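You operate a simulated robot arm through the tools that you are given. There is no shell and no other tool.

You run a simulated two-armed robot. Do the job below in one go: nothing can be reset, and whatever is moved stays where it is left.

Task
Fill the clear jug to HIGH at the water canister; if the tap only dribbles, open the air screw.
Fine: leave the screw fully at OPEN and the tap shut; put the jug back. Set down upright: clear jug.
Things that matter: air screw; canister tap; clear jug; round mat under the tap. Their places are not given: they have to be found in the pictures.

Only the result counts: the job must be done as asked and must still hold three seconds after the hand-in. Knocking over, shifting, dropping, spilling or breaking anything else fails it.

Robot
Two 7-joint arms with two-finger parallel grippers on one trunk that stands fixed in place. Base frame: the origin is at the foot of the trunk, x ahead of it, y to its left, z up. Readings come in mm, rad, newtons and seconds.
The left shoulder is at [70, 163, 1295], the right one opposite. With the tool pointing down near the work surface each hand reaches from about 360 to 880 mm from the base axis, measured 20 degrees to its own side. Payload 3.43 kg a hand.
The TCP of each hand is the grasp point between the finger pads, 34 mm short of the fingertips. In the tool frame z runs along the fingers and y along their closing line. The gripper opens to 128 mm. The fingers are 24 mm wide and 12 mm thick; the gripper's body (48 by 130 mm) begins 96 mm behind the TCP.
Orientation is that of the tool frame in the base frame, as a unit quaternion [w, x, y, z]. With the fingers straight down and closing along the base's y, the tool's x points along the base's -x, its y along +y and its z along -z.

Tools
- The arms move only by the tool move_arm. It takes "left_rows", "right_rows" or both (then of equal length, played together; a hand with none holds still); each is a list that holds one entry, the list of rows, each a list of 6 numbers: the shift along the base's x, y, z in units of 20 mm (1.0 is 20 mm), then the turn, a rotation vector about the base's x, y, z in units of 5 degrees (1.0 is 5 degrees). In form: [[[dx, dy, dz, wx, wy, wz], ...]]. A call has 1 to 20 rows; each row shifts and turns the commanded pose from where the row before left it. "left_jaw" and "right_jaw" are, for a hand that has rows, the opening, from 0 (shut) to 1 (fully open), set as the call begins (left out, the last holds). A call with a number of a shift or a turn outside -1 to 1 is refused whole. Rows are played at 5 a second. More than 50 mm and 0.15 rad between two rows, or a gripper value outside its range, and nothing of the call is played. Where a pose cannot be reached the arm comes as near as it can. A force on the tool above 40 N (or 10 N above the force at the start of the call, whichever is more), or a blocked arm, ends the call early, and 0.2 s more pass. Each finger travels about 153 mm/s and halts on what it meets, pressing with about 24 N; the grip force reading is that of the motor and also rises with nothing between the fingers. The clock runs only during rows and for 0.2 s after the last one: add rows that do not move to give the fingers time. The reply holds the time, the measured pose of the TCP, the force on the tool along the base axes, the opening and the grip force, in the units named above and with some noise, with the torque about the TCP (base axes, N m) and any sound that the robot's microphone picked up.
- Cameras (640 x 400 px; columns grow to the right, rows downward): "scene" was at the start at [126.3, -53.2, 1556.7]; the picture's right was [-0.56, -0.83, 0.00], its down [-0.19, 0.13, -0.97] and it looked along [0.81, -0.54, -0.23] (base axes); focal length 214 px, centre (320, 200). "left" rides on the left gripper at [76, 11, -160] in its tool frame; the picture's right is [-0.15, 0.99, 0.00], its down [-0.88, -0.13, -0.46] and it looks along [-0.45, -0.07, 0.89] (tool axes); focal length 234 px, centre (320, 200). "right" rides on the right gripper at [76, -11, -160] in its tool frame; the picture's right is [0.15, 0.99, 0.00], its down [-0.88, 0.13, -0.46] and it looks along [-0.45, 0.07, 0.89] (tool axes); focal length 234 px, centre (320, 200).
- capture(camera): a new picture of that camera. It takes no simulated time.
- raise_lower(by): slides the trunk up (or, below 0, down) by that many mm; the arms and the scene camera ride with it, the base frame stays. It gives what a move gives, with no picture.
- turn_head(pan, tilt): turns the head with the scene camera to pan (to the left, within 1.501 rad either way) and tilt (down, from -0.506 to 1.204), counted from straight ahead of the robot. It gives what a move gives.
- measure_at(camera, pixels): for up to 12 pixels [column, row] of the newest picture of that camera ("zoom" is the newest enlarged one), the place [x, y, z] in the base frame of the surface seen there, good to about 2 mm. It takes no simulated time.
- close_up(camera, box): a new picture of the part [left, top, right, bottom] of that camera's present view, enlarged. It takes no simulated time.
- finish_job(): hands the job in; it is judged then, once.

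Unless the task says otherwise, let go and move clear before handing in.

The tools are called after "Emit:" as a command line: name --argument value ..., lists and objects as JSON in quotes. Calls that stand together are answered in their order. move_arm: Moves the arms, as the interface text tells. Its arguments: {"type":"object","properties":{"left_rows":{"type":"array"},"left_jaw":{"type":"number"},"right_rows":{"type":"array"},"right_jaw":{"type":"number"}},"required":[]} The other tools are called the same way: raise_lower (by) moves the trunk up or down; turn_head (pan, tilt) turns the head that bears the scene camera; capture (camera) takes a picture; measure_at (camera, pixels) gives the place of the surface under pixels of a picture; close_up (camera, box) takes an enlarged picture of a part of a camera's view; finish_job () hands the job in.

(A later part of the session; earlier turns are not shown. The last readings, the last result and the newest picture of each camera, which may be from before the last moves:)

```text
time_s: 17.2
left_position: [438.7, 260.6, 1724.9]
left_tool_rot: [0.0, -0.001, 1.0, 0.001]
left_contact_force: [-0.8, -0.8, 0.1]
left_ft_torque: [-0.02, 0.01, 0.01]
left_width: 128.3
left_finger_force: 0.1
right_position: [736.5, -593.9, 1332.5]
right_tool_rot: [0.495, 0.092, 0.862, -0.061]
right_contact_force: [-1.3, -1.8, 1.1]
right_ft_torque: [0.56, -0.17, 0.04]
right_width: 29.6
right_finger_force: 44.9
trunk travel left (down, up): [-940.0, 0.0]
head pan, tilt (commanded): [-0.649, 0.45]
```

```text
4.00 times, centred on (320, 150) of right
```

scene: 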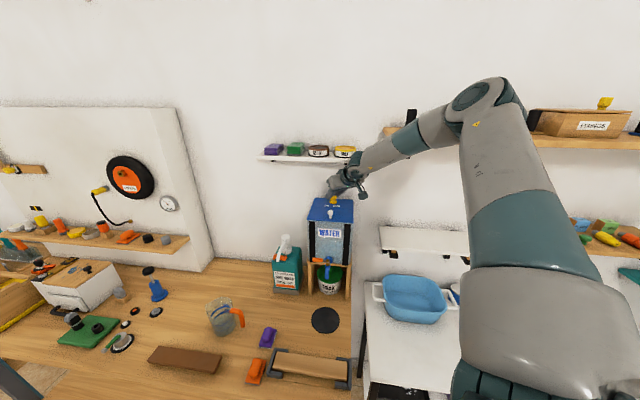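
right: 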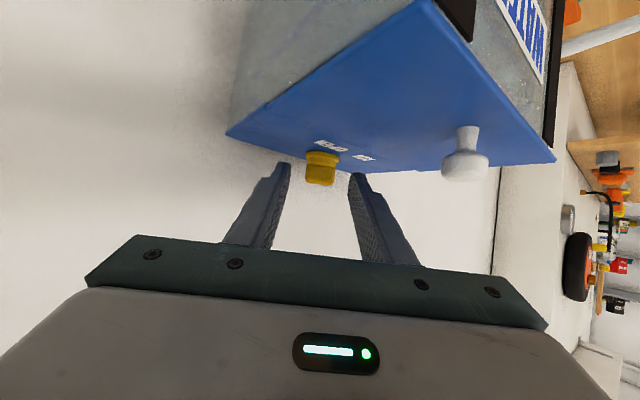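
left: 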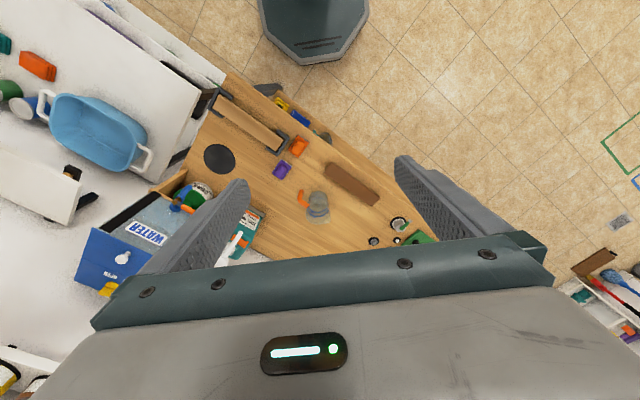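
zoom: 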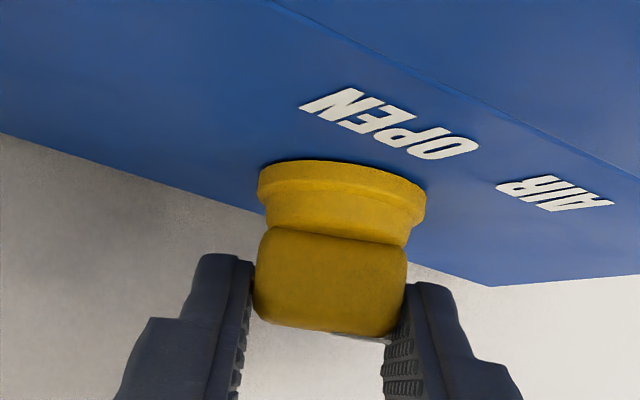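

Gripped at 29.6 mm. I'll continue turning counter-clockwise by up to 35°.

Emit:
move_arm --right_rows '[[[-0.006, -0.035, 0, 0, 0, 1], [-0.003, -0.035, 0, 0, 0, 1], [0, -0.035, 0, 0, 0, 1], [0.003, -0.035, 0, 0, 0, 1], [0.006, -0.034, 0, 0, 0, 1], [0.009, -0.034, 0, 0, 0, 1], [0.012, -0.033, 0, 0, 0, 1], [0, 0, 0, 0, 0, 0]]]'

Emit:
close_up --camera "right" --box '[240, 100, 400, 200]'

Emit:
capture --camera "scene"

```text
time_s: 19.0
left_position: [440.0, 260.2, 1723.2]
left_tool_rot: [0.0, 0.001, 1.0, 0.001]
left_contact_force: [-0.2, -0.1, -0.4]
left_ft_torque: [-0.01, -0.02, 0.04]
left_width: 128.0
left_finger_force: 0.1
right_position: [737.0, -599.6, 1334.4]
right_tool_rot: [0.489, -0.172, 0.85, 0.091]
right_contact_force: [-0.5, 0.7, 0.7]
right_ft_torque: [1.03, -0.37, 0.05]
right_width: 29.8
right_finger_force: 44.6
trunk travel left (down, up): [-940.0, 0.0]
head pan, tilt (commanded): [-0.649, 0.45]
```

```text
4.00 times, centred on (320, 150) of right
```

zoom: 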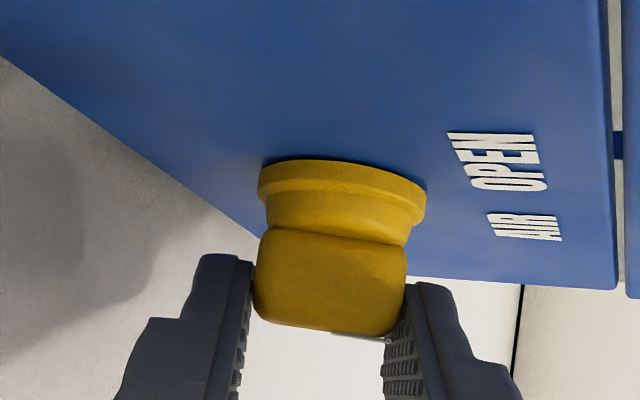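

```text
taken
```

scene: 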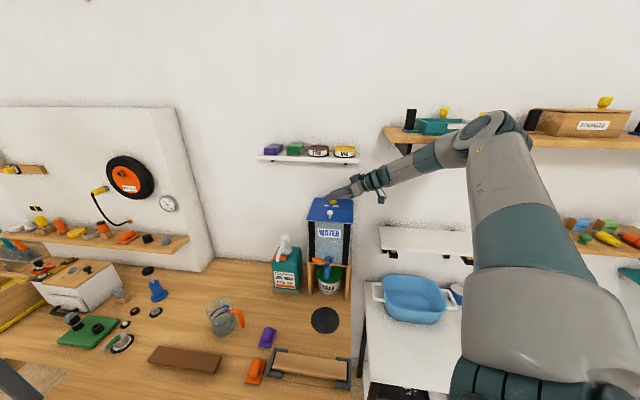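

Turn is now about 68° with hardly any resistance, but the hand can't lean much further before the wall. I'll release, back out, swing around to the front-left side and re-grip the paddle on its faces.

Emit:
move_arm --right_rows '[[[0, 0, 0, 0, 0, 0], [0, 0, 0, 0, 0, 0], [-0.921, -0.389, 0, 0, 0, 0], [-0.921, -0.389, 0, 0, 0, 0], [-0.921, -0.389, 0, 0, 0, 0], [0, 0, 1, 0, 0, 0], [0, 0, 0.5, 0, 0, 0]]]' --right_jaw 0.35

Emit:
move_arm --right_rows '[[[-0.078, 0.285, 0, 0, 0, -1], [-0.078, 0.285, 0, 0, 0, -1], [-0.078, 0.285, 0, 0, 0, -1], [-0.003, 0.297, 0, 0, 0, -1], [-0.003, 0.297, 0, 0, 0, -1], [-0.003, 0.297, 0, 0, 0, -1], [0.075, 0.287, 0, 0, 0, -1], [0.075, 0.287, 0, 0, 0, -1], [0.075, 0.287, 0, 0, 0, -1], [0.145, 0.257, 0, 0, 0, -1], [0.145, 0.257, 0, 0, 0, -1], [0.145, 0.257, 0, 0, 0, -1], [0.207, 0.212, 0, 0, 0, -1], [0.207, 0.212, 0, 0, 0, -1], [0.207, 0.212, 0, 0, 0, -1], [0.255, 0.15, 0, 0, 0, -1], [0.255, 0.15, 0, 0, 0, -1], [0.255, 0.15, 0, 0, 0, -1]]]'

Emit:
capture --camera "right"

Emit:
capture --camera "scene"

```text
time_s: 20.6
left_position: [440.1, 260.8, 1722.2]
left_tool_rot: [0.0, 0.001, 1.0, 0.001]
left_contact_force: [-0.3, -0.6, -0.8]
left_ft_torque: [-0.01, -0.02, 0.05]
left_width: 128.1
left_finger_force: 0.0
right_position: [680.9, -621.7, 1359.1]
right_tool_rot: [0.488, -0.171, 0.851, 0.093]
right_contact_force: [-0.6, -0.2, -0.1]
right_ft_torque: [-0.02, 0.01, -0.01]
right_width: 45.1
right_finger_force: 0.0
trunk travel left (down, up): [-940.0, 0.0]
head pan, tilt (commanded): [-0.649, 0.45]
```

```text
time_s: 24.4
left_position: [440.8, 260.7, 1724.5]
left_tool_rot: [-0.001, 0.0, 1.0, 0.001]
left_contact_force: [1.1, 0.5, -0.2]
left_ft_torque: [0.0, 0.0, 0.01]
left_width: 128.1
left_finger_force: 0.1
right_position: [717.1, -535.0, 1363.1]
right_tool_rot: [0.409, 0.481, 0.721, -0.283]
right_contact_force: [0.8, -0.1, 0.8]
right_ft_torque: [-0.01, -0.01, 0.02]
right_width: 44.7
right_finger_force: 0.1
trunk travel left (down, up): [-940.0, 0.0]
head pan, tilt (commanded): [-0.649, 0.45]
```

```text
taken
```

right: 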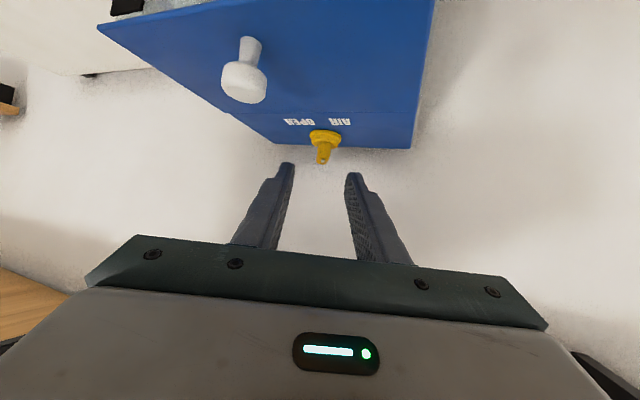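

```text
taken
```

scene: 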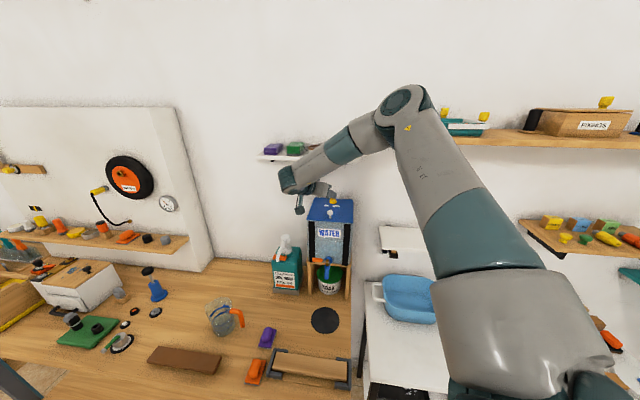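

The paddle now faces edge-on at (323,155) between the fingers, as wanted. I'll move in along the finger axis.

Emit:
close_up --camera "right" --box '[260, 110, 380, 190]'

Emit:
measure_at --camera "zoom" --pixels '[[335, 220], [335, 260], [310, 215], [360, 225], [340, 175], [330, 275]]'

Emit:
move_arm --right_rows '[[[0.305, -0.67, -0.375, 0, 0, 0], [0.305, -0.67, -0.375, 0, 0, 0], [0.305, -0.67, -0.375, 0, 0, 0], [0.305, -0.67, -0.375, 0, 0, 0], [0, 0, 0, 0, 0, 0]]]'

Emit:
close_up --camera "right" --box '[260, 110, 380, 190]'

```text
5.00 times, centred on (320, 150) of right
```

zoom: 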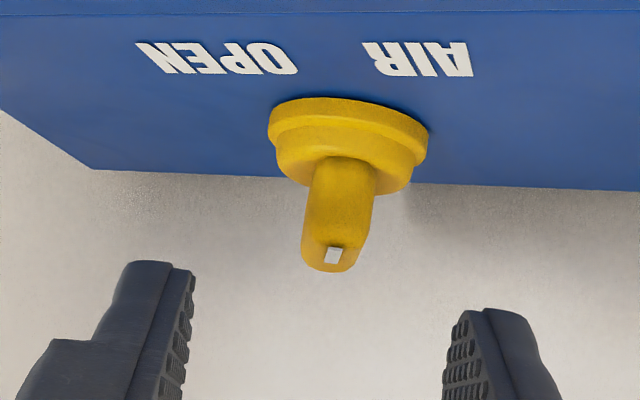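

```text
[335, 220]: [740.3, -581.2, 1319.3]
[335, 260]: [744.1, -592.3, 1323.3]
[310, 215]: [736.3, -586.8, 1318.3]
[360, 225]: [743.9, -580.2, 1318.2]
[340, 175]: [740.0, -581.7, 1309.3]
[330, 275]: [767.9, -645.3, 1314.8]
```

```text
time_s: 25.6
left_position: [440.5, 261.7, 1724.0]
left_tool_rot: [0.0, 0.0, 1.0, 0.002]
left_contact_force: [0.4, -0.3, 0.3]
left_ft_torque: [0.01, 0.01, -0.03]
left_width: 128.0
left_finger_force: 0.1
right_position: [742.8, -586.7, 1331.7]
right_tool_rot: [0.41, 0.481, 0.722, -0.283]
right_contact_force: [-0.2, -0.3, 0.4]
right_ft_torque: [-0.04, -0.01, 0.01]
right_width: 44.8
right_finger_force: 0.1
trunk travel left (down, up): [-940.0, 0.0]
head pan, tilt (commanded): [-0.649, 0.45]
```

```text
5.00 times, centred on (320, 150) of right
```

zoom: 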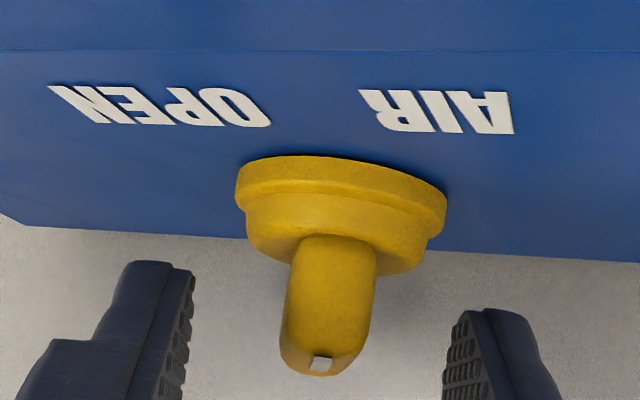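

The fingers flank the paddle. I'll close and then turn counter-clockwise, watching for the end stop.

Emit:
move_arm --right_rows '[[[0, 0, 0, 0, 0, 0], [0, 0, 0, 0, 0, 0], [0, 0, 0, 0, 0, 0]]]' --right_jaw 0.0

Emit:
move_arm --right_rows '[[[-0.033, -0.011, 0, 0, 0, 1], [-0.032, -0.014, 0, 0, 0, 1], [-0.031, -0.017, 0, 0, 0, 1], [-0.029, -0.019, 0, 0, 0, 1], [0, 0, 0, 0, 0, 0]]]'

Emit:
close_up --camera "right" --box '[260, 110, 380, 190]'

```text
time_s: 26.4
left_position: [439.3, 261.2, 1724.1]
left_tool_rot: [0.0, 0.0, 1.0, 0.001]
left_contact_force: [0.5, -0.3, -1.2]
left_ft_torque: [-0.02, -0.02, 0.01]
left_width: 128.1
left_finger_force: 0.0
right_position: [740.9, -587.8, 1330.9]
right_tool_rot: [0.411, 0.48, 0.722, -0.282]
right_contact_force: [-0.9, -2.9, 2.3]
right_ft_torque: [-0.41, -0.81, 0.0]
right_width: 12.8
right_finger_force: 45.0
trunk travel left (down, up): [-940.0, 0.0]
head pan, tilt (commanded): [-0.649, 0.45]
```

```text
time_s: 27.6
left_position: [439.9, 260.4, 1723.9]
left_tool_rot: [0.0, 0.0, 1.0, 0.001]
left_contact_force: [-0.8, -0.3, 0.2]
left_ft_torque: [0.04, 0.01, 0.01]
left_width: 127.9
left_finger_force: 0.1
right_position: [739.4, -589.1, 1332.7]
right_tool_rot: [0.453, 0.347, 0.794, -0.207]
right_contact_force: [2.9, -4.8, 4.6]
right_ft_torque: [0.51, -0.56, 0.0]
right_width: 12.9
right_finger_force: 45.3
trunk travel left (down, up): [-940.0, 0.0]
head pan, tilt (commanded): [-0.649, 0.45]
```

```text
5.00 times, centred on (320, 150) of right
```

zoom: 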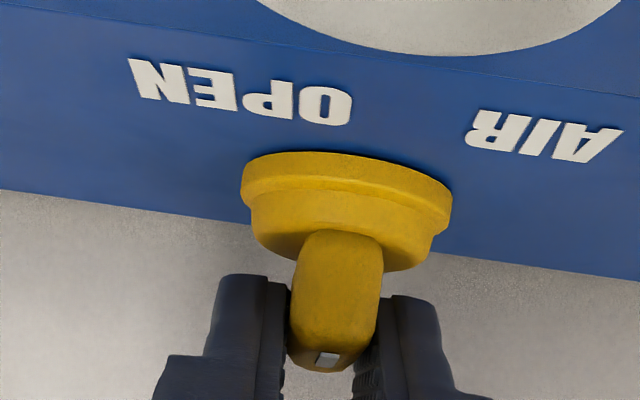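

Total turn is now about 88° with the mark pointing to the front, still with almost no torque. I'll keep going toward the OPEN label.

Emit:
move_arm --right_rows '[[[-0.027, -0.027, 0, 0, 0, 1], [-0.024, -0.029, 0, 0, 0, 1], [-0.021, -0.031, 0, 0, 0, 1], [0, 0, 0, 0, 0, 0]]]'

Emit:
move_arm --right_rows '[[[-0.019, -0.033, 0, 0, 0, 1], [-0.016, -0.035, 0, 0, 0, 1], [-0.013, -0.036, 0, 0, 0, 1], [0, 0, 0, 0, 0, 0]]]'

Emit:
close_up --camera "right" --box '[260, 110, 380, 190]'

```text
time_s: 28.6
left_position: [438.4, 261.3, 1723.7]
left_tool_rot: [0.0, 0.0, 1.0, 0.0]
left_contact_force: [-0.3, 0.1, -0.5]
left_ft_torque: [0.0, -0.03, 0.02]
left_width: 127.7
left_finger_force: 0.2
right_position: [737.2, -590.7, 1332.3]
right_tool_rot: [0.477, 0.24, 0.833, -0.146]
right_contact_force: [-1.4, -3.2, 5.7]
right_ft_torque: [0.21, 0.01, -1.39]
right_width: 18.2
right_finger_force: 45.3
trunk travel left (down, up): [-940.0, 0.0]
head pan, tilt (commanded): [-0.649, 0.45]
```

```text
time_s: 29.6
left_position: [438.4, 261.7, 1723.9]
left_tool_rot: [0.0, -0.001, 1.0, 0.001]
left_contact_force: [0.4, 0.2, -0.1]
left_ft_torque: [0.02, 0.01, 0.02]
left_width: 128.2
left_finger_force: 0.2
right_position: [735.1, -592.5, 1333.1]
right_tool_rot: [0.491, 0.129, 0.858, -0.082]
right_contact_force: [-2.4, -2.3, 1.4]
right_ft_torque: [0.19, -0.29, -1.31]
right_width: 24.5
right_finger_force: 45.4
trunk travel left (down, up): [-940.0, 0.0]
head pan, tilt (commanded): [-0.649, 0.45]
```

```text
5.00 times, centred on (320, 150) of right
```

zoom: 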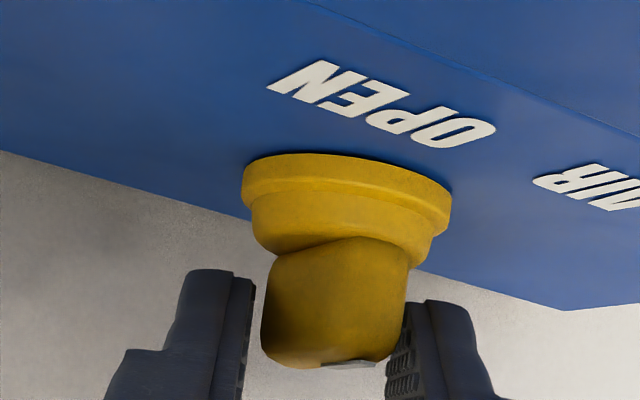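

The grip width grew from 12.9 to 24.5 mm with −1.3 N·m of torque, so the paddle stopped at about 90° (mark to the front) while the hand turned on. I'll open, back out and check the screw's final position.

Emit:
move_arm --right_rows '[[[0, 0, 0, 0, 0, 0], [0, 0, 0, 0, 0, 0], [-0.956, 0.294, 0, 0, 0, 0], [-0.956, 0.294, 0, 0, 0, 0], [-0.956, 0.294, 0, 0, 0, 0], [-0.956, 0.294, 0.5, 0, 0, 0], [-0.956, 0.294, 0.5, 0, 0, 0], [-0.956, 0.294, 0.5, 0, 0, 0], [-0.956, 0.294, 0.5, 0, 0, 0], [0, 0, 0, 0, 0, 0]]]' --right_jaw 0.5

Emit:
capture --camera "right"

Emit:
close_up --camera "scene" --box '[300, 185, 364, 225]'

```text
time_s: 31.8
left_position: [440.9, 261.5, 1722.5]
left_tool_rot: [0.0, 0.001, 1.0, 0.0]
left_contact_force: [0.4, -0.8, -0.3]
left_ft_torque: [-0.05, -0.01, -0.05]
left_width: 128.1
left_finger_force: 0.0
right_position: [603.2, -550.8, 1373.4]
right_tool_rot: [0.491, 0.129, 0.858, -0.082]
right_contact_force: [-0.3, 0.0, -0.3]
right_ft_torque: [0.01, -0.01, -0.01]
right_width: 64.1
right_finger_force: 0.0
trunk travel left (down, up): [-940.0, 0.0]
head pan, tilt (commanded): [-0.649, 0.45]
```

```text
taken
```

right: 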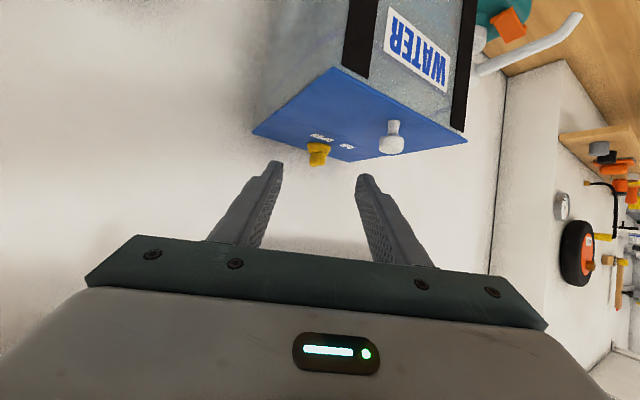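

```text
10.00 times, centred on (332, 205) of scene
```

zoom: 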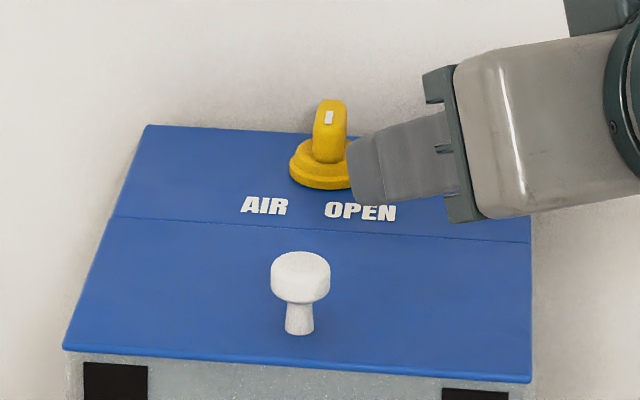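

The air screw now points straight to the front at its stop, so it's open. Next is the jug: I'll measure its rings again for an accurate centre while the arm is clear.

Emit:
close_up --camera "scene" --box '[190, 285, 254, 345]'

Emit:
measure_at --camera "zoom" --pixels '[[250, 195], [280, 165], [310, 151], [340, 147], [280, 273], [310, 273], [340, 260], [270, 300], [300, 307], [330, 302], [360, 285], [385, 255]]'

Emit:
measure_at --camera "zoom" --pixels '[[205, 142], [215, 125], [300, 95], [340, 83], [375, 97], [383, 120], [243, 218], [330, 205], [385, 165], [450, 190], [455, 230], [458, 280]]'

```text
6.67 times, centred on (222, 315) of scene
```

zoom: 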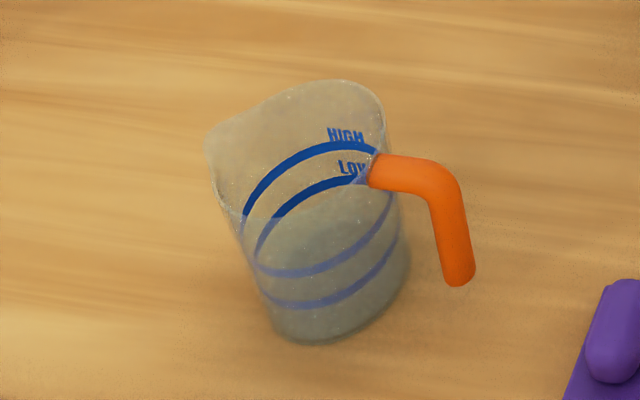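

```text
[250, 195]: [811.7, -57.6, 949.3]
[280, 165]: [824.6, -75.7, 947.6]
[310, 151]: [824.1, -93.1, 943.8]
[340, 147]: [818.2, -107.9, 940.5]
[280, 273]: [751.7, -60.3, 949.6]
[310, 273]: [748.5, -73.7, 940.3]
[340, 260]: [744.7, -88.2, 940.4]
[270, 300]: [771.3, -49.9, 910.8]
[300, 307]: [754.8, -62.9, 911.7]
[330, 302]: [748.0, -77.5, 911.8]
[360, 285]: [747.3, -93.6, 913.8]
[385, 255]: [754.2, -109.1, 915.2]
```

```text
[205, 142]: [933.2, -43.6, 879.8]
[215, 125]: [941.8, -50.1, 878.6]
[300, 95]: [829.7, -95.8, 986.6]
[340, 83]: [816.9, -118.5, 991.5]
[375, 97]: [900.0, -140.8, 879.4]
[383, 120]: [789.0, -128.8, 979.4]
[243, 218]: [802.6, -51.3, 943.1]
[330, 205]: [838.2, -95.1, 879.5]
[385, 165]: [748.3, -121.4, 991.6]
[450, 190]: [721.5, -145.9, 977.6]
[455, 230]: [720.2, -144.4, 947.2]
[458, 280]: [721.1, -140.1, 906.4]
```

The jug centre fits (785,-85.5) with radius ≈39.5; the handle points along azimuth −135° and the rim is near z≈995. I'll move the right hand over to the jug's near-left side, keeping the 30° tilt so the fingers pass below the handle root.

Emit:
move_arm --right_rows '[[[0, 1, -0.5, 0, 0, -1], [0, 1, -0.5, 0, 0, -1], [0, 1, -0.5, 0, 0, -1], [0, 1, -0.5, 0, 0, -1], [0, 1, -0.5, 0, 0, 0], [0, 1, -0.5, 0, 0, 0], [0, 1, -0.5, 0, 0, 0], [0, 1, -0.5, 0, 0, 0], [0, 1, -0.5, 0, 0, 0], [0, 1, -0.5, 0, 0, 0], [0, 1, -0.5, 0, 0, 0], [0, 1, -0.5, 0, 0, 0], [0, 1, -0.5, 0, 0, 0], [0, 1, -0.5, 0, 0, 0], [0, 1, -0.5, 0, 0, 0], [0, 1, -0.5, 0, 0, 0], [0, 1, -0.5, 0, 0, 0], [0, 1, -0.5, 0, 0, 0], [0, 1, -0.5, 0, 0, 0], [0, 1, -0.5, 0, 0, 0]]]' --right_jaw 0.8

Emit:
capture --camera "scene"

Emit:
capture --camera "right"

```text
time_s: 36.0
left_position: [441.2, 260.4, 1723.8]
left_tool_rot: [0.0, 0.0, 1.0, 0.001]
left_contact_force: [-0.5, 0.8, 0.5]
left_ft_torque: [0.0, 0.01, -0.06]
left_width: 128.1
left_finger_force: 0.1
right_position: [594.5, -302.5, 1275.3]
right_tool_rot: [0.469, 0.276, 0.822, -0.166]
right_contact_force: [0.1, -0.3, -0.1]
right_ft_torque: [0.0, -0.03, -0.02]
right_width: 102.5
right_finger_force: 0.0
right hand out of reach, approached as far as the arm can: row 12, 13, 14, 15, 16, 17, 18, 19, 20
trunk travel left (down, up): [-940.0, 0.0]
head pan, tilt (commanded): [-0.649, 0.45]
```

```text
taken
```

scene: 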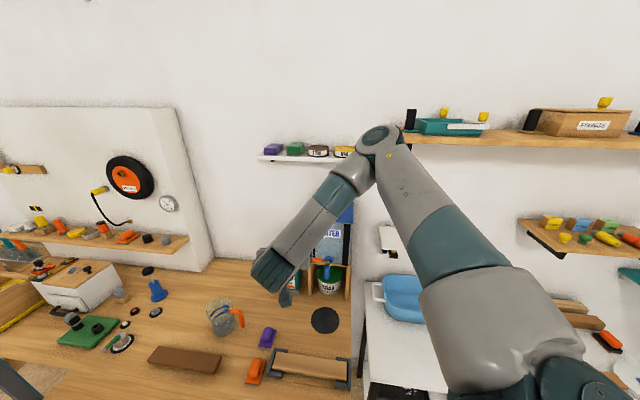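

```text
taken
```

right: 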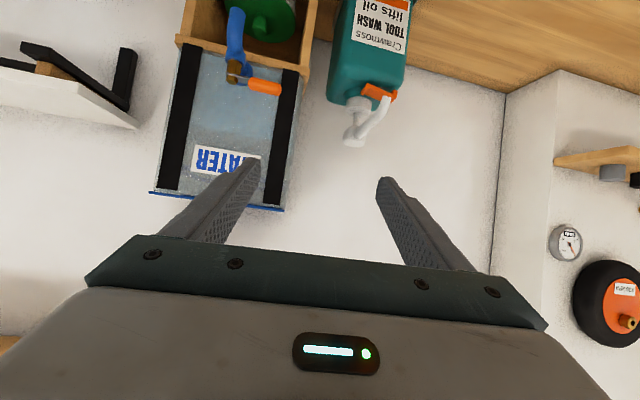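

The arm ran out of reach because the wrist came too close to the shoulder there. I'll move forward in x first, then see where the hand is.

Emit:
move_arm --right_rows '[[[1, 0, 0, 0, 0, 0], [1, 0, 0, 0, 0, 0], [1, 0, 0, 0, 0, 0], [1, 0, 0, 0, 0, 0], [1, 0, 0, 0, 0, 0], [0, 0, 0, 0, 0, 0]]]'

Emit:
capture --camera "scene"

```text
time_s: 37.4
left_position: [439.9, 259.8, 1723.2]
left_tool_rot: [0.0, 0.0, 1.0, 0.002]
left_contact_force: [-0.3, 1.0, 0.0]
left_ft_torque: [-0.01, -0.01, 0.01]
left_width: 128.3
left_finger_force: 0.0
right_position: [688.0, -316.7, 1285.1]
right_tool_rot: [0.47, 0.275, 0.823, -0.164]
right_contact_force: [0.4, 0.4, 0.8]
right_ft_torque: [-0.02, -0.03, 0.01]
right_width: 102.2
right_finger_force: 0.1
right hand out of reach, approached as far as the arm can: row 2, 3, 4, 5
trunk travel left (down, up): [-940.0, 0.0]
head pan, tilt (commanded): [-0.649, 0.45]
```

```text
taken
```

scene: 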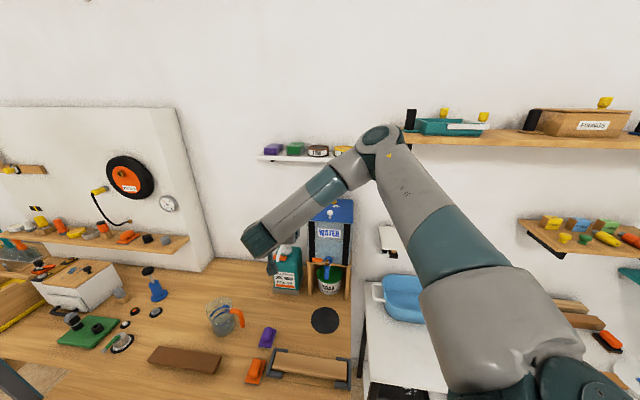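

The right arm can't fold into that pose, while the left arm has a natural line to both the jug and the mat. I'll park the right hand up and back, and bring the left hand over with the same tilt.

Emit:
move_arm --right_rows '[[[-0.671, -0.725, 0.982, 0, 0, 0], [-0.671, -0.725, 0.982, 0, 0, 0], [-0.671, -0.725, 0.982, 0, 0, 0], [-0.671, -0.725, 0.982, 0, 0, 0], [-0.671, -0.725, 0.982, 0, 0, 0], [-0.671, -0.725, 0.982, 0, 0, 0], [-0.671, -0.725, 0.982, 0, 0, 0], [-0.671, -0.725, 0.982, 0, 0, 0], [-0.671, -0.725, 0.982, 0, 0, 0], [-0.671, -0.725, 0.982, 0, 0, 0], [-0.671, -0.725, 0.982, 0, 0, 0], [-0.671, -0.725, 0.982, 0, 0, 0], [-0.671, -0.725, 0.982, 0, 0, 0], [-0.671, -0.725, 0.982, 0, 0, 0]]]'

Emit:
move_arm --left_rows '[[[1, -0.4, -0.8, 0, -1, 0], [1, -0.4, -0.8, 0, -1, 0], [1, -0.4, -0.8, 0, -1, 0], [1, -0.4, -0.8, 0, -1, 0], [1, -0.4, -0.8, 0, -1, 0], [1, -0.4, -0.8, 0, -1, 0], [1, -0.4, -0.8, 0, -1, 0], [1, -0.4, -0.8, 0, -1, 0], [1, -0.4, -0.8, 0, -1, 0], [1, -0.4, -0.8, 0, -1, 0], [1, -0.4, -0.8, 0, -1, 0], [1, -0.4, -0.8, 0, -1, 0], [0, -0.8, -1, 0, 0, -0.925], [0, -0.8, -1, 0, 0, -0.925], [0, -0.8, -1, 0, 0, -0.925], [0, -0.8, -1, 0, 0, -0.925], [0, -0.8, -1, 0, 0, -0.925], [0, -0.8, -1, 0, 0, -0.925], [0, -0.8, -1, 0, 0, -0.925], [0, -0.8, -1, 0, 0, -0.925]]]' --left_jaw 0.8

Emit:
capture --camera "scene"

Emit:
capture --camera "left"

```text
time_s: 40.4
left_position: [436.8, 259.8, 1724.7]
left_tool_rot: [0.001, -0.001, 1.0, 0.001]
left_contact_force: [0.5, 0.7, -0.1]
left_ft_torque: [-0.01, -0.02, 0.01]
left_width: 127.8
left_finger_force: 0.1
right_position: [499.8, -521.5, 1560.3]
right_tool_rot: [0.47, 0.275, 0.822, -0.165]
right_contact_force: [0.1, -0.6, -0.3]
right_ft_torque: [-0.02, -0.01, -0.01]
right_width: 102.7
right_finger_force: 0.0
trunk travel left (down, up): [-940.0, 0.0]
head pan, tilt (commanded): [-0.649, 0.45]
```

```text
time_s: 44.6
left_position: [681.0, 36.5, 1371.6]
left_tool_rot: [0.475, 0.276, 0.821, -0.159]
left_contact_force: [-0.5, -0.5, -0.6]
left_ft_torque: [0.01, -0.03, -0.03]
left_width: 102.5
left_finger_force: 0.0
right_position: [502.4, -521.9, 1560.5]
right_tool_rot: [0.469, 0.276, 0.822, -0.166]
right_contact_force: [-0.1, 0.2, 0.0]
right_ft_torque: [0.0, 0.02, 0.01]
right_width: 102.2
right_finger_force: 0.1
trunk travel left (down, up): [-940.0, 0.0]
head pan, tilt (commanded): [-0.649, 0.45]
```

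```text
taken
```

scene: 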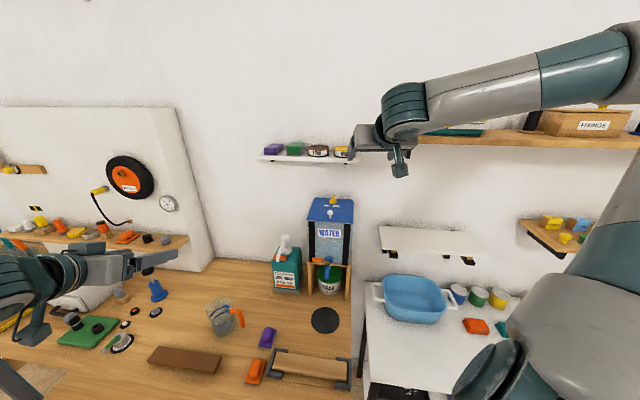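

```text
taken
```

left: 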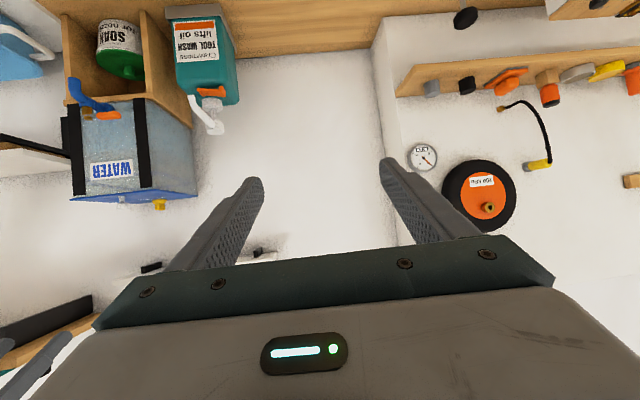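

The left hand is tilted correctly at (681,36,1372). I'll descend to the pre-grasp point behind the jug.

Emit:
move_arm --left_rows '[[[0.058, -0.16, -0.992, 0, 0, 0], [0.058, -0.16, -0.992, 0, 0, 0], [0.058, -0.16, -0.992, 0, 0, 0], [0.058, -0.16, -0.992, 0, 0, 0], [0.058, -0.16, -0.992, 0, 0, 0], [0.058, -0.16, -0.992, 0, 0, 0], [0.058, -0.16, -0.992, 0, 0, 0], [0.058, -0.16, -0.992, 0, 0, 0], [0.058, -0.16, -0.992, 0, 0, 0], [0.058, -0.16, -0.992, 0, 0, 0], [0.058, -0.16, -0.992, 0, 0, 0], [0.058, -0.16, -0.992, 0, 0, 0], [0.058, -0.16, -0.992, 0, 0, 0], [0.058, -0.16, -0.992, 0, 0, 0], [0.058, -0.16, -0.992, 0, 0, 0], [0.058, -0.16, -0.992, 0, 0, 0], [0.058, -0.16, -0.992, 0, 0, 0], [0.058, -0.16, -0.992, 0, 0, 0], [0.058, -0.16, -0.992, 0, 0, 0]]]'

Emit:
capture --camera "scene"

Emit:
capture --camera "left"

```text
time_s: 48.6
left_position: [702.2, -22.4, 997.0]
left_tool_rot: [0.474, 0.275, 0.821, -0.158]
left_contact_force: [-0.1, -0.5, -0.5]
left_ft_torque: [-0.01, 0.01, -0.03]
left_width: 102.6
left_finger_force: 0.1
right_position: [502.0, -521.1, 1559.6]
right_tool_rot: [0.469, 0.276, 0.822, -0.166]
right_contact_force: [0.6, 0.3, -0.5]
right_ft_torque: [0.01, 0.02, -0.01]
right_width: 102.4
right_finger_force: 0.1
trunk travel left (down, up): [-940.0, 0.0]
head pan, tilt (commanded): [-0.649, 0.45]
```

```text
taken
```

scene: 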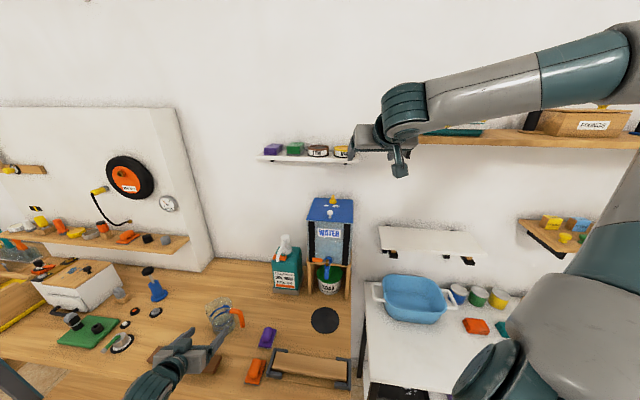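

```text
taken
```

left: 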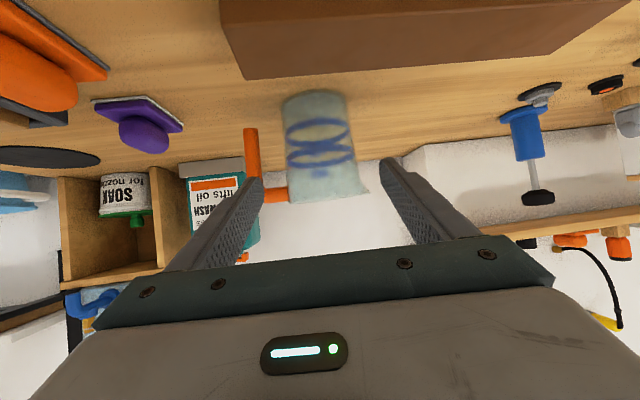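

The jug is centred between the fingers (jug x≈323 vs. finger midpoint ≈321) and the handle is on the outside left. I'll approach along the finger axis and check midway.

Emit:
move_arm --left_rows '[[[0.69, -0.526, -0.515, 0, 0, 0], [0.69, -0.526, -0.515, 0, 0, 0], [0.69, -0.526, -0.515, 0, 0, 0], [0.69, -0.526, -0.515, 0, 0, 0]]]'

Emit:
capture --camera "left"

Emit:
close_up --camera "scene" --box '[140, 280, 280, 380]'

```text
time_s: 49.6
left_position: [758.3, -64.7, 952.6]
left_tool_rot: [0.474, 0.275, 0.822, -0.158]
left_contact_force: [-0.1, -0.1, -0.2]
left_ft_torque: [-0.02, 0.03, 0.0]
left_width: 102.4
left_finger_force: 0.0
right_position: [502.7, -522.5, 1559.6]
right_tool_rot: [0.47, 0.276, 0.822, -0.165]
right_contact_force: [0.8, 0.0, 0.4]
right_ft_torque: [0.02, 0.05, 0.03]
right_width: 102.5
right_finger_force: 0.0
trunk travel left (down, up): [-940.0, 0.0]
head pan, tilt (commanded): [-0.649, 0.45]
```

```text
taken
```

left: 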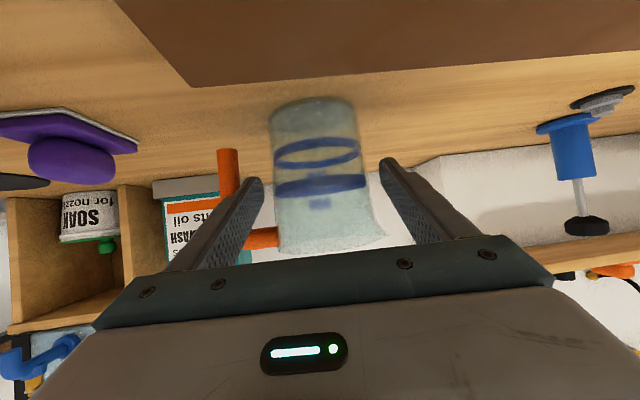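

```text
4.00 times, centred on (210, 330) of scene
```

zoom: 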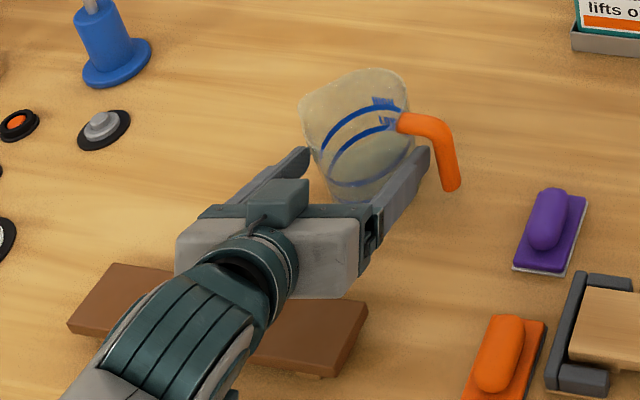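

Clear on both sides: the jug (x 270–380) sits between the fingers and the handle is above/outside the left one. I'll finish the approach and close.

Emit:
move_arm --left_rows '[[[0.67, -0.52, -0.44, 0, 0, 0], [0.67, -0.52, -0.44, 0, 0, 0], [0, 0, 0, 0, 0, 0]]]'

Emit:
capture --camera "left"

Emit:
close_up --camera "scene" --box '[140, 280, 280, 380]'

```text
time_s: 50.4
left_position: [786.5, -83.4, 936.8]
left_tool_rot: [0.475, 0.274, 0.821, -0.158]
left_contact_force: [-0.3, 0.3, -0.1]
left_ft_torque: [0.02, -0.03, 0.03]
left_width: 102.5
left_finger_force: 0.1
right_position: [501.2, -518.9, 1559.2]
right_tool_rot: [0.47, 0.276, 0.822, -0.166]
right_contact_force: [0.4, -0.3, -0.5]
right_ft_torque: [0.04, 0.01, 0.05]
right_width: 102.3
right_finger_force: 0.1
trunk travel left (down, up): [-940.0, 0.0]
head pan, tilt (commanded): [-0.649, 0.45]
```

```text
taken
```

left: 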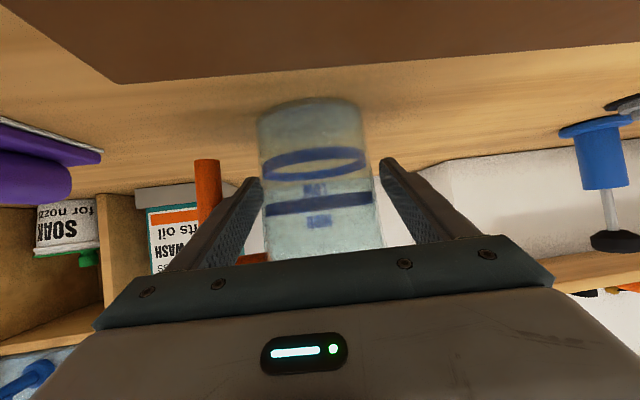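

```text
4.00 times, centred on (210, 330) of scene
```

zoom: 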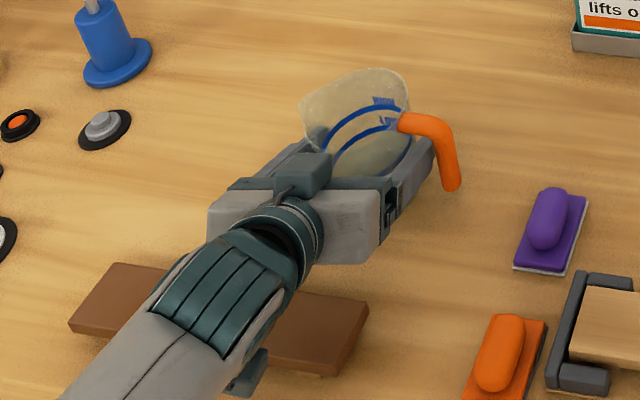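

The jug is fully between the fingers. I'll close the left gripper on the jug's body.

Emit:
move_arm --left_rows '[[[0, 0, 0, 0, 0, 0], [0, 0, 0, 0, 0, 0], [0, 0, 0, 0, 0, 0]]]' --left_jaw 0.0

Emit:
capture --camera "left"

```text
time_s: 51.2
left_position: [786.8, -84.0, 936.7]
left_tool_rot: [0.474, 0.275, 0.821, -0.159]
left_contact_force: [0.7, 0.5, 2.6]
left_ft_torque: [0.08, -0.2, -0.02]
left_width: 84.5
left_finger_force: 24.0
right_position: [502.4, -519.6, 1561.2]
right_tool_rot: [0.47, 0.276, 0.822, -0.166]
right_contact_force: [0.1, 0.1, -0.1]
right_ft_torque: [0.02, 0.0, 0.01]
right_width: 102.5
right_finger_force: 0.1
trunk travel left (down, up): [-940.0, 0.0]
head pan, tilt (commanded): [-0.649, 0.45]
```

```text
taken
```

left: 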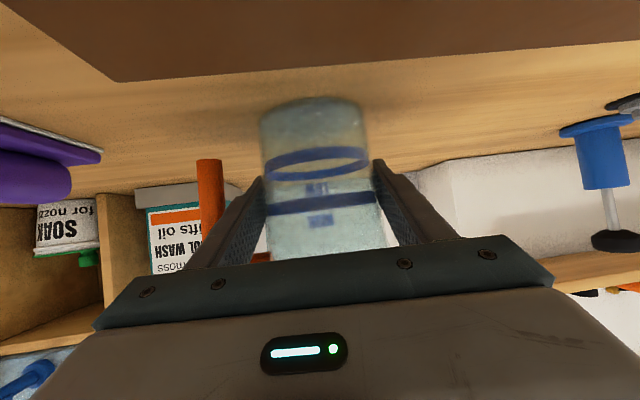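

The grip is firm at 84.5 mm (24 N), with reference TCP (786.8,-84.0,936.7). I'll lift 100 mm and verify.

Emit:
move_arm --left_rows '[[[0, 0, 0.3, 0, 0, 0], [0, 0, 0.7, 0, 0, 0], [0, 0, 1, 0, 0, 0], [0, 0, 1, 0, 0, 0], [0, 0, 1, 0, 0, 0], [0, 0, 1, 0, 0, 0], [0, 0, 0, 0, 0, 0]]]'

Emit:
capture --camera "left"

Emit:
capture --camera "scene"

Emit:
measure_at --camera "scene" --pixels '[[273, 357], [278, 365], [285, 352], [300, 355], [340, 360], [345, 370], [347, 382], [340, 350], [325, 350], [350, 360]]'

```text
time_s: 52.8
left_position: [785.3, -86.7, 1035.2]
left_tool_rot: [0.475, 0.274, 0.821, -0.158]
left_contact_force: [0.2, 0.3, -0.3]
left_ft_torque: [0.01, 0.0, 0.02]
left_width: 84.4
left_finger_force: 24.3
right_position: [502.5, -519.8, 1560.6]
right_tool_rot: [0.469, 0.276, 0.822, -0.166]
right_contact_force: [-0.2, 0.3, -0.1]
right_ft_torque: [0.03, 0.01, -0.01]
right_width: 102.4
right_finger_force: 0.1
trunk travel left (down, up): [-940.0, 0.0]
head pan, tilt (commanded): [-0.649, 0.45]
```

```text
taken
```

left: 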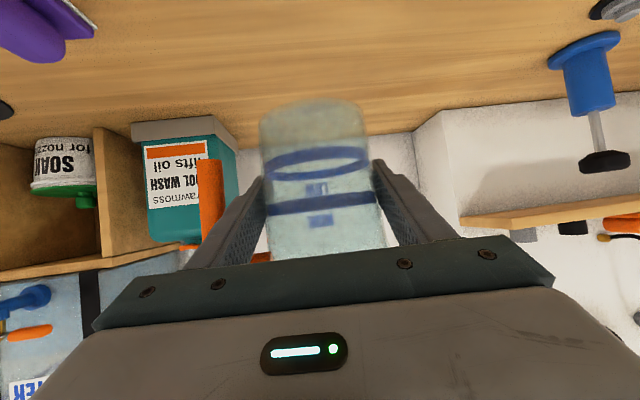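

```text
taken
```

scene: 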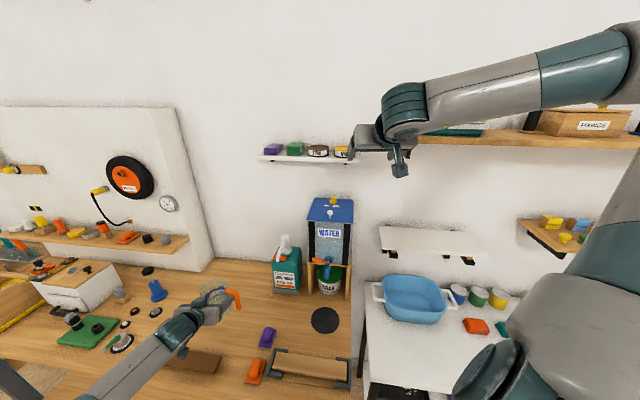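

```text
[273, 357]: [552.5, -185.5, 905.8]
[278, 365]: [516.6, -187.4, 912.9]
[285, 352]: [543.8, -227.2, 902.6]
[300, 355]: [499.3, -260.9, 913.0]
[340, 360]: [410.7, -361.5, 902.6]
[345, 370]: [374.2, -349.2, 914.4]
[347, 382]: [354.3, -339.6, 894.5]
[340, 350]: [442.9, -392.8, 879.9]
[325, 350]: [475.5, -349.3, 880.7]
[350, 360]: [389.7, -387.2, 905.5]
```

The jug is lifted and held level. I'll carry it to a point just in front of the spout, above the mat.

Emit:
move_arm --left_rows '[[[-0.4, -0.47, 0, 0, 0, 0], [-0.783, -0.932, 0, 0, 0, 0], [-0.783, -0.932, 0, 0, 0, 0], [-0.783, -0.932, 0, 0, 0, 0], [-0.783, -0.932, 0, 0, 0, 0], [-0.783, -0.932, 0, 0, 0, 0], [-0.783, -0.932, 0, 0, 0, 0], [-0.783, -0.932, 0, 0, 0, 0], [-0.783, -0.932, 0, 0, 0, 0], [-0.783, -0.932, 0, 0, 0, 0], [-0.783, -0.932, 0, 0, 0, 0], [-0.783, -0.932, 0, 0, 0, 0], [-0.783, -0.932, 0, 0, 0, 0], [-0.783, -0.932, 0, 0, 0, 0], [-0.783, -0.932, 0, 0, 0, 0], [-0.783, -0.932, 0, 0, 0, 0], [-0.4, -0.47, 0, 0, 0, 0], [0, 0, 0, 0, 0, 0]]]'

Emit:
capture --camera "left"

Emit:
capture --camera "scene"

```text
time_s: 56.6
left_position: [748.3, -130.1, 1035.6]
left_tool_rot: [0.473, 0.277, 0.821, -0.162]
left_contact_force: [-0.8, 0.5, -0.9]
left_ft_torque: [0.02, -0.01, 0.02]
left_width: 84.3
left_finger_force: 24.0
left hand out of reach, approached as far as the arm can: row 3, 4, 5, 6, 7, 8, 9, 10, 11, 12, 13, 14, 15, 16, 17
right_position: [501.1, -520.1, 1559.6]
right_tool_rot: [0.47, 0.276, 0.822, -0.166]
right_contact_force: [-0.8, 0.2, -0.3]
right_ft_torque: [-0.03, 0.03, 0.0]
right_width: 102.3
right_finger_force: 0.1
trunk travel left (down, up): [-940.0, 0.0]
head pan, tilt (commanded): [-0.649, 0.45]
```

```text
taken
```

left: 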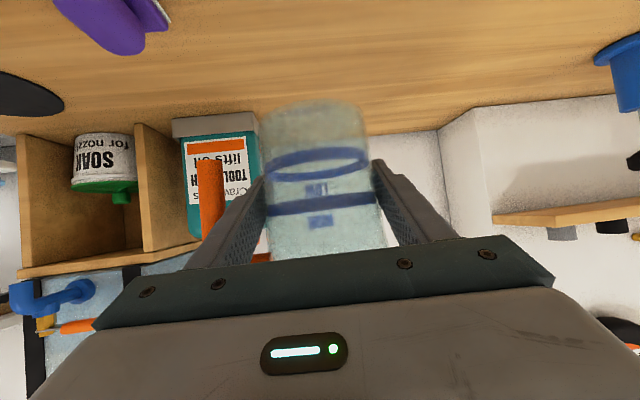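

```text
taken
```

scene: 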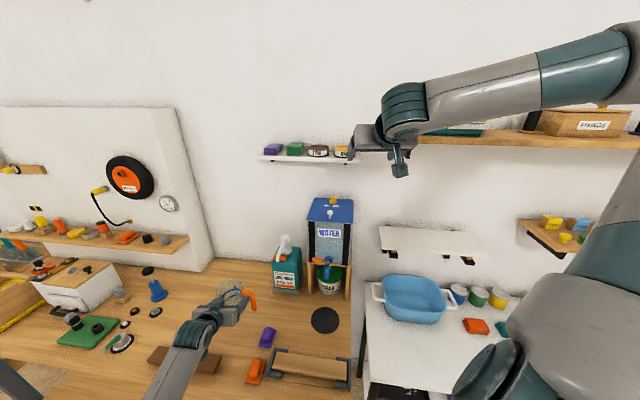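

The left arm also stopped early at (748,-130). I'll test whether turning the hand further to the right frees it, in small steps with the jug held well above the table.

Emit:
move_arm --left_rows '[[[0, 0, 0, 0, 0, -1], [0, 0, 0, 0, 0, -1], [0, 0, 0, 0, 0, -1], [0, 0, 0, 0, 0, 0]]]'

Emit:
move_arm --left_rows '[[[-0.783, -0.932, 0, 0, 0, 0], [-0.783, -0.932, 0, 0, 0, 0], [0, 0, 0, 0, 0, 0]]]'

```text
time_s: 57.6
left_position: [747.8, -129.5, 1034.8]
left_tool_rot: [0.449, 0.379, 0.779, -0.219]
left_contact_force: [-0.7, -0.4, -0.6]
left_ft_torque: [0.02, 0.04, 0.0]
left_width: 84.5
left_finger_force: 24.1
right_position: [503.1, -521.5, 1559.8]
right_tool_rot: [0.469, 0.277, 0.822, -0.166]
right_contact_force: [-0.4, 0.0, 0.2]
right_ft_torque: [-0.01, -0.03, 0.02]
right_width: 102.3
right_finger_force: 0.1
trunk travel left (down, up): [-940.0, 0.0]
head pan, tilt (commanded): [-0.649, 0.45]
```

```text
time_s: 58.4
left_position: [714.1, -166.5, 1033.1]
left_tool_rot: [0.449, 0.379, 0.779, -0.219]
left_contact_force: [-0.2, 0.5, -1.0]
left_ft_torque: [-0.01, -0.01, -0.01]
left_width: 84.3
left_finger_force: 24.4
right_position: [502.8, -519.3, 1559.3]
right_tool_rot: [0.469, 0.276, 0.822, -0.166]
right_contact_force: [-0.3, 0.5, -0.4]
right_ft_torque: [-0.01, 0.0, -0.02]
right_width: 102.4
right_finger_force: 0.0
trunk travel left (down, up): [-940.0, 0.0]
head pan, tilt (commanded): [-0.649, 0.45]
```

Turning the hand to −52° freed it. I'll continue toward the mat while turning another 20°.

Emit:
move_arm --left_rows '[[[-0.75, -0.91, 0, 0, 0, -1], [-0.75, -0.91, 0, 0, 0, -1], [-0.75, -0.91, 0, 0, 0, -1], [-0.75, -0.91, 0, 0, 0, -1], [-0.75, -0.91, 0, 0, 0, 0], [-0.75, -0.91, 0, 0, 0, 0], [-0.75, -0.91, 0, 0, 0, 0], [0, 0, 0, 0, 0, 0]]]'

Emit:
capture --camera "scene"

```text
time_s: 60.2
left_position: [608.2, -297.2, 1033.9]
left_tool_rot: [0.406, 0.508, 0.701, -0.294]
left_contact_force: [1.2, -0.5, -1.5]
left_ft_torque: [0.03, 0.02, -0.01]
left_width: 84.2
left_finger_force: 23.7
right_position: [502.9, -520.5, 1559.8]
right_tool_rot: [0.47, 0.276, 0.822, -0.165]
right_contact_force: [-0.6, 0.6, -0.6]
right_ft_torque: [0.0, 0.02, 0.0]
right_width: 102.3
right_finger_force: 0.1
trunk travel left (down, up): [-940.0, 0.0]
head pan, tilt (commanded): [-0.649, 0.45]
```

```text
taken
```

scene: 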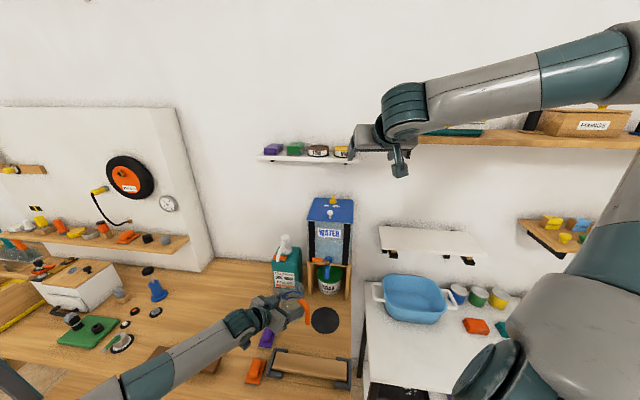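

It moved freely to (608,-297). I'll continue to the point in front of the spout.

Emit:
move_arm --left_rows '[[[-0.74, -0.88, 0, 0, 0, 0], [-0.74, -0.88, 0, 0, 0, 0], [-0.74, -0.88, 0, 0, 0, 0], [-0.74, -0.88, 0, 0, 0, 0], [-0.74, -0.88, 0, 0, 0, 0], [0, 0, 0, 0, 0, 0]]]'

Emit:
capture --camera "scene"

Emit:
capture --camera "left"

```text
time_s: 61.6
left_position: [536.9, -383.7, 1034.2]
left_tool_rot: [0.405, 0.508, 0.701, -0.294]
left_contact_force: [-0.5, 1.2, -1.5]
left_ft_torque: [-0.01, -0.02, -0.01]
left_width: 84.1
left_finger_force: 23.6
right_position: [502.0, -520.7, 1560.3]
right_tool_rot: [0.468, 0.277, 0.823, -0.166]
right_contact_force: [-0.1, 0.2, -0.8]
right_ft_torque: [0.02, 0.01, -0.03]
right_width: 102.4
right_finger_force: 0.1
trunk travel left (down, up): [-940.0, 0.0]
head pan, tilt (commanded): [-0.649, 0.45]
```

```text
taken
```

scene: 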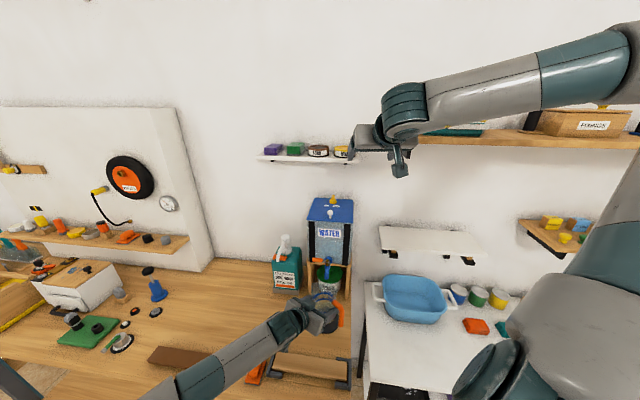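

```text
taken
```

left: 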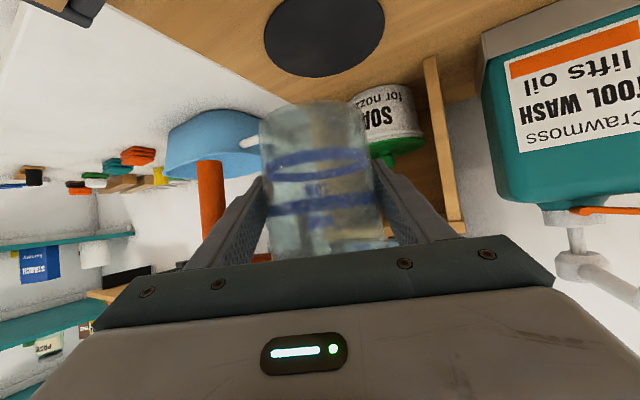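

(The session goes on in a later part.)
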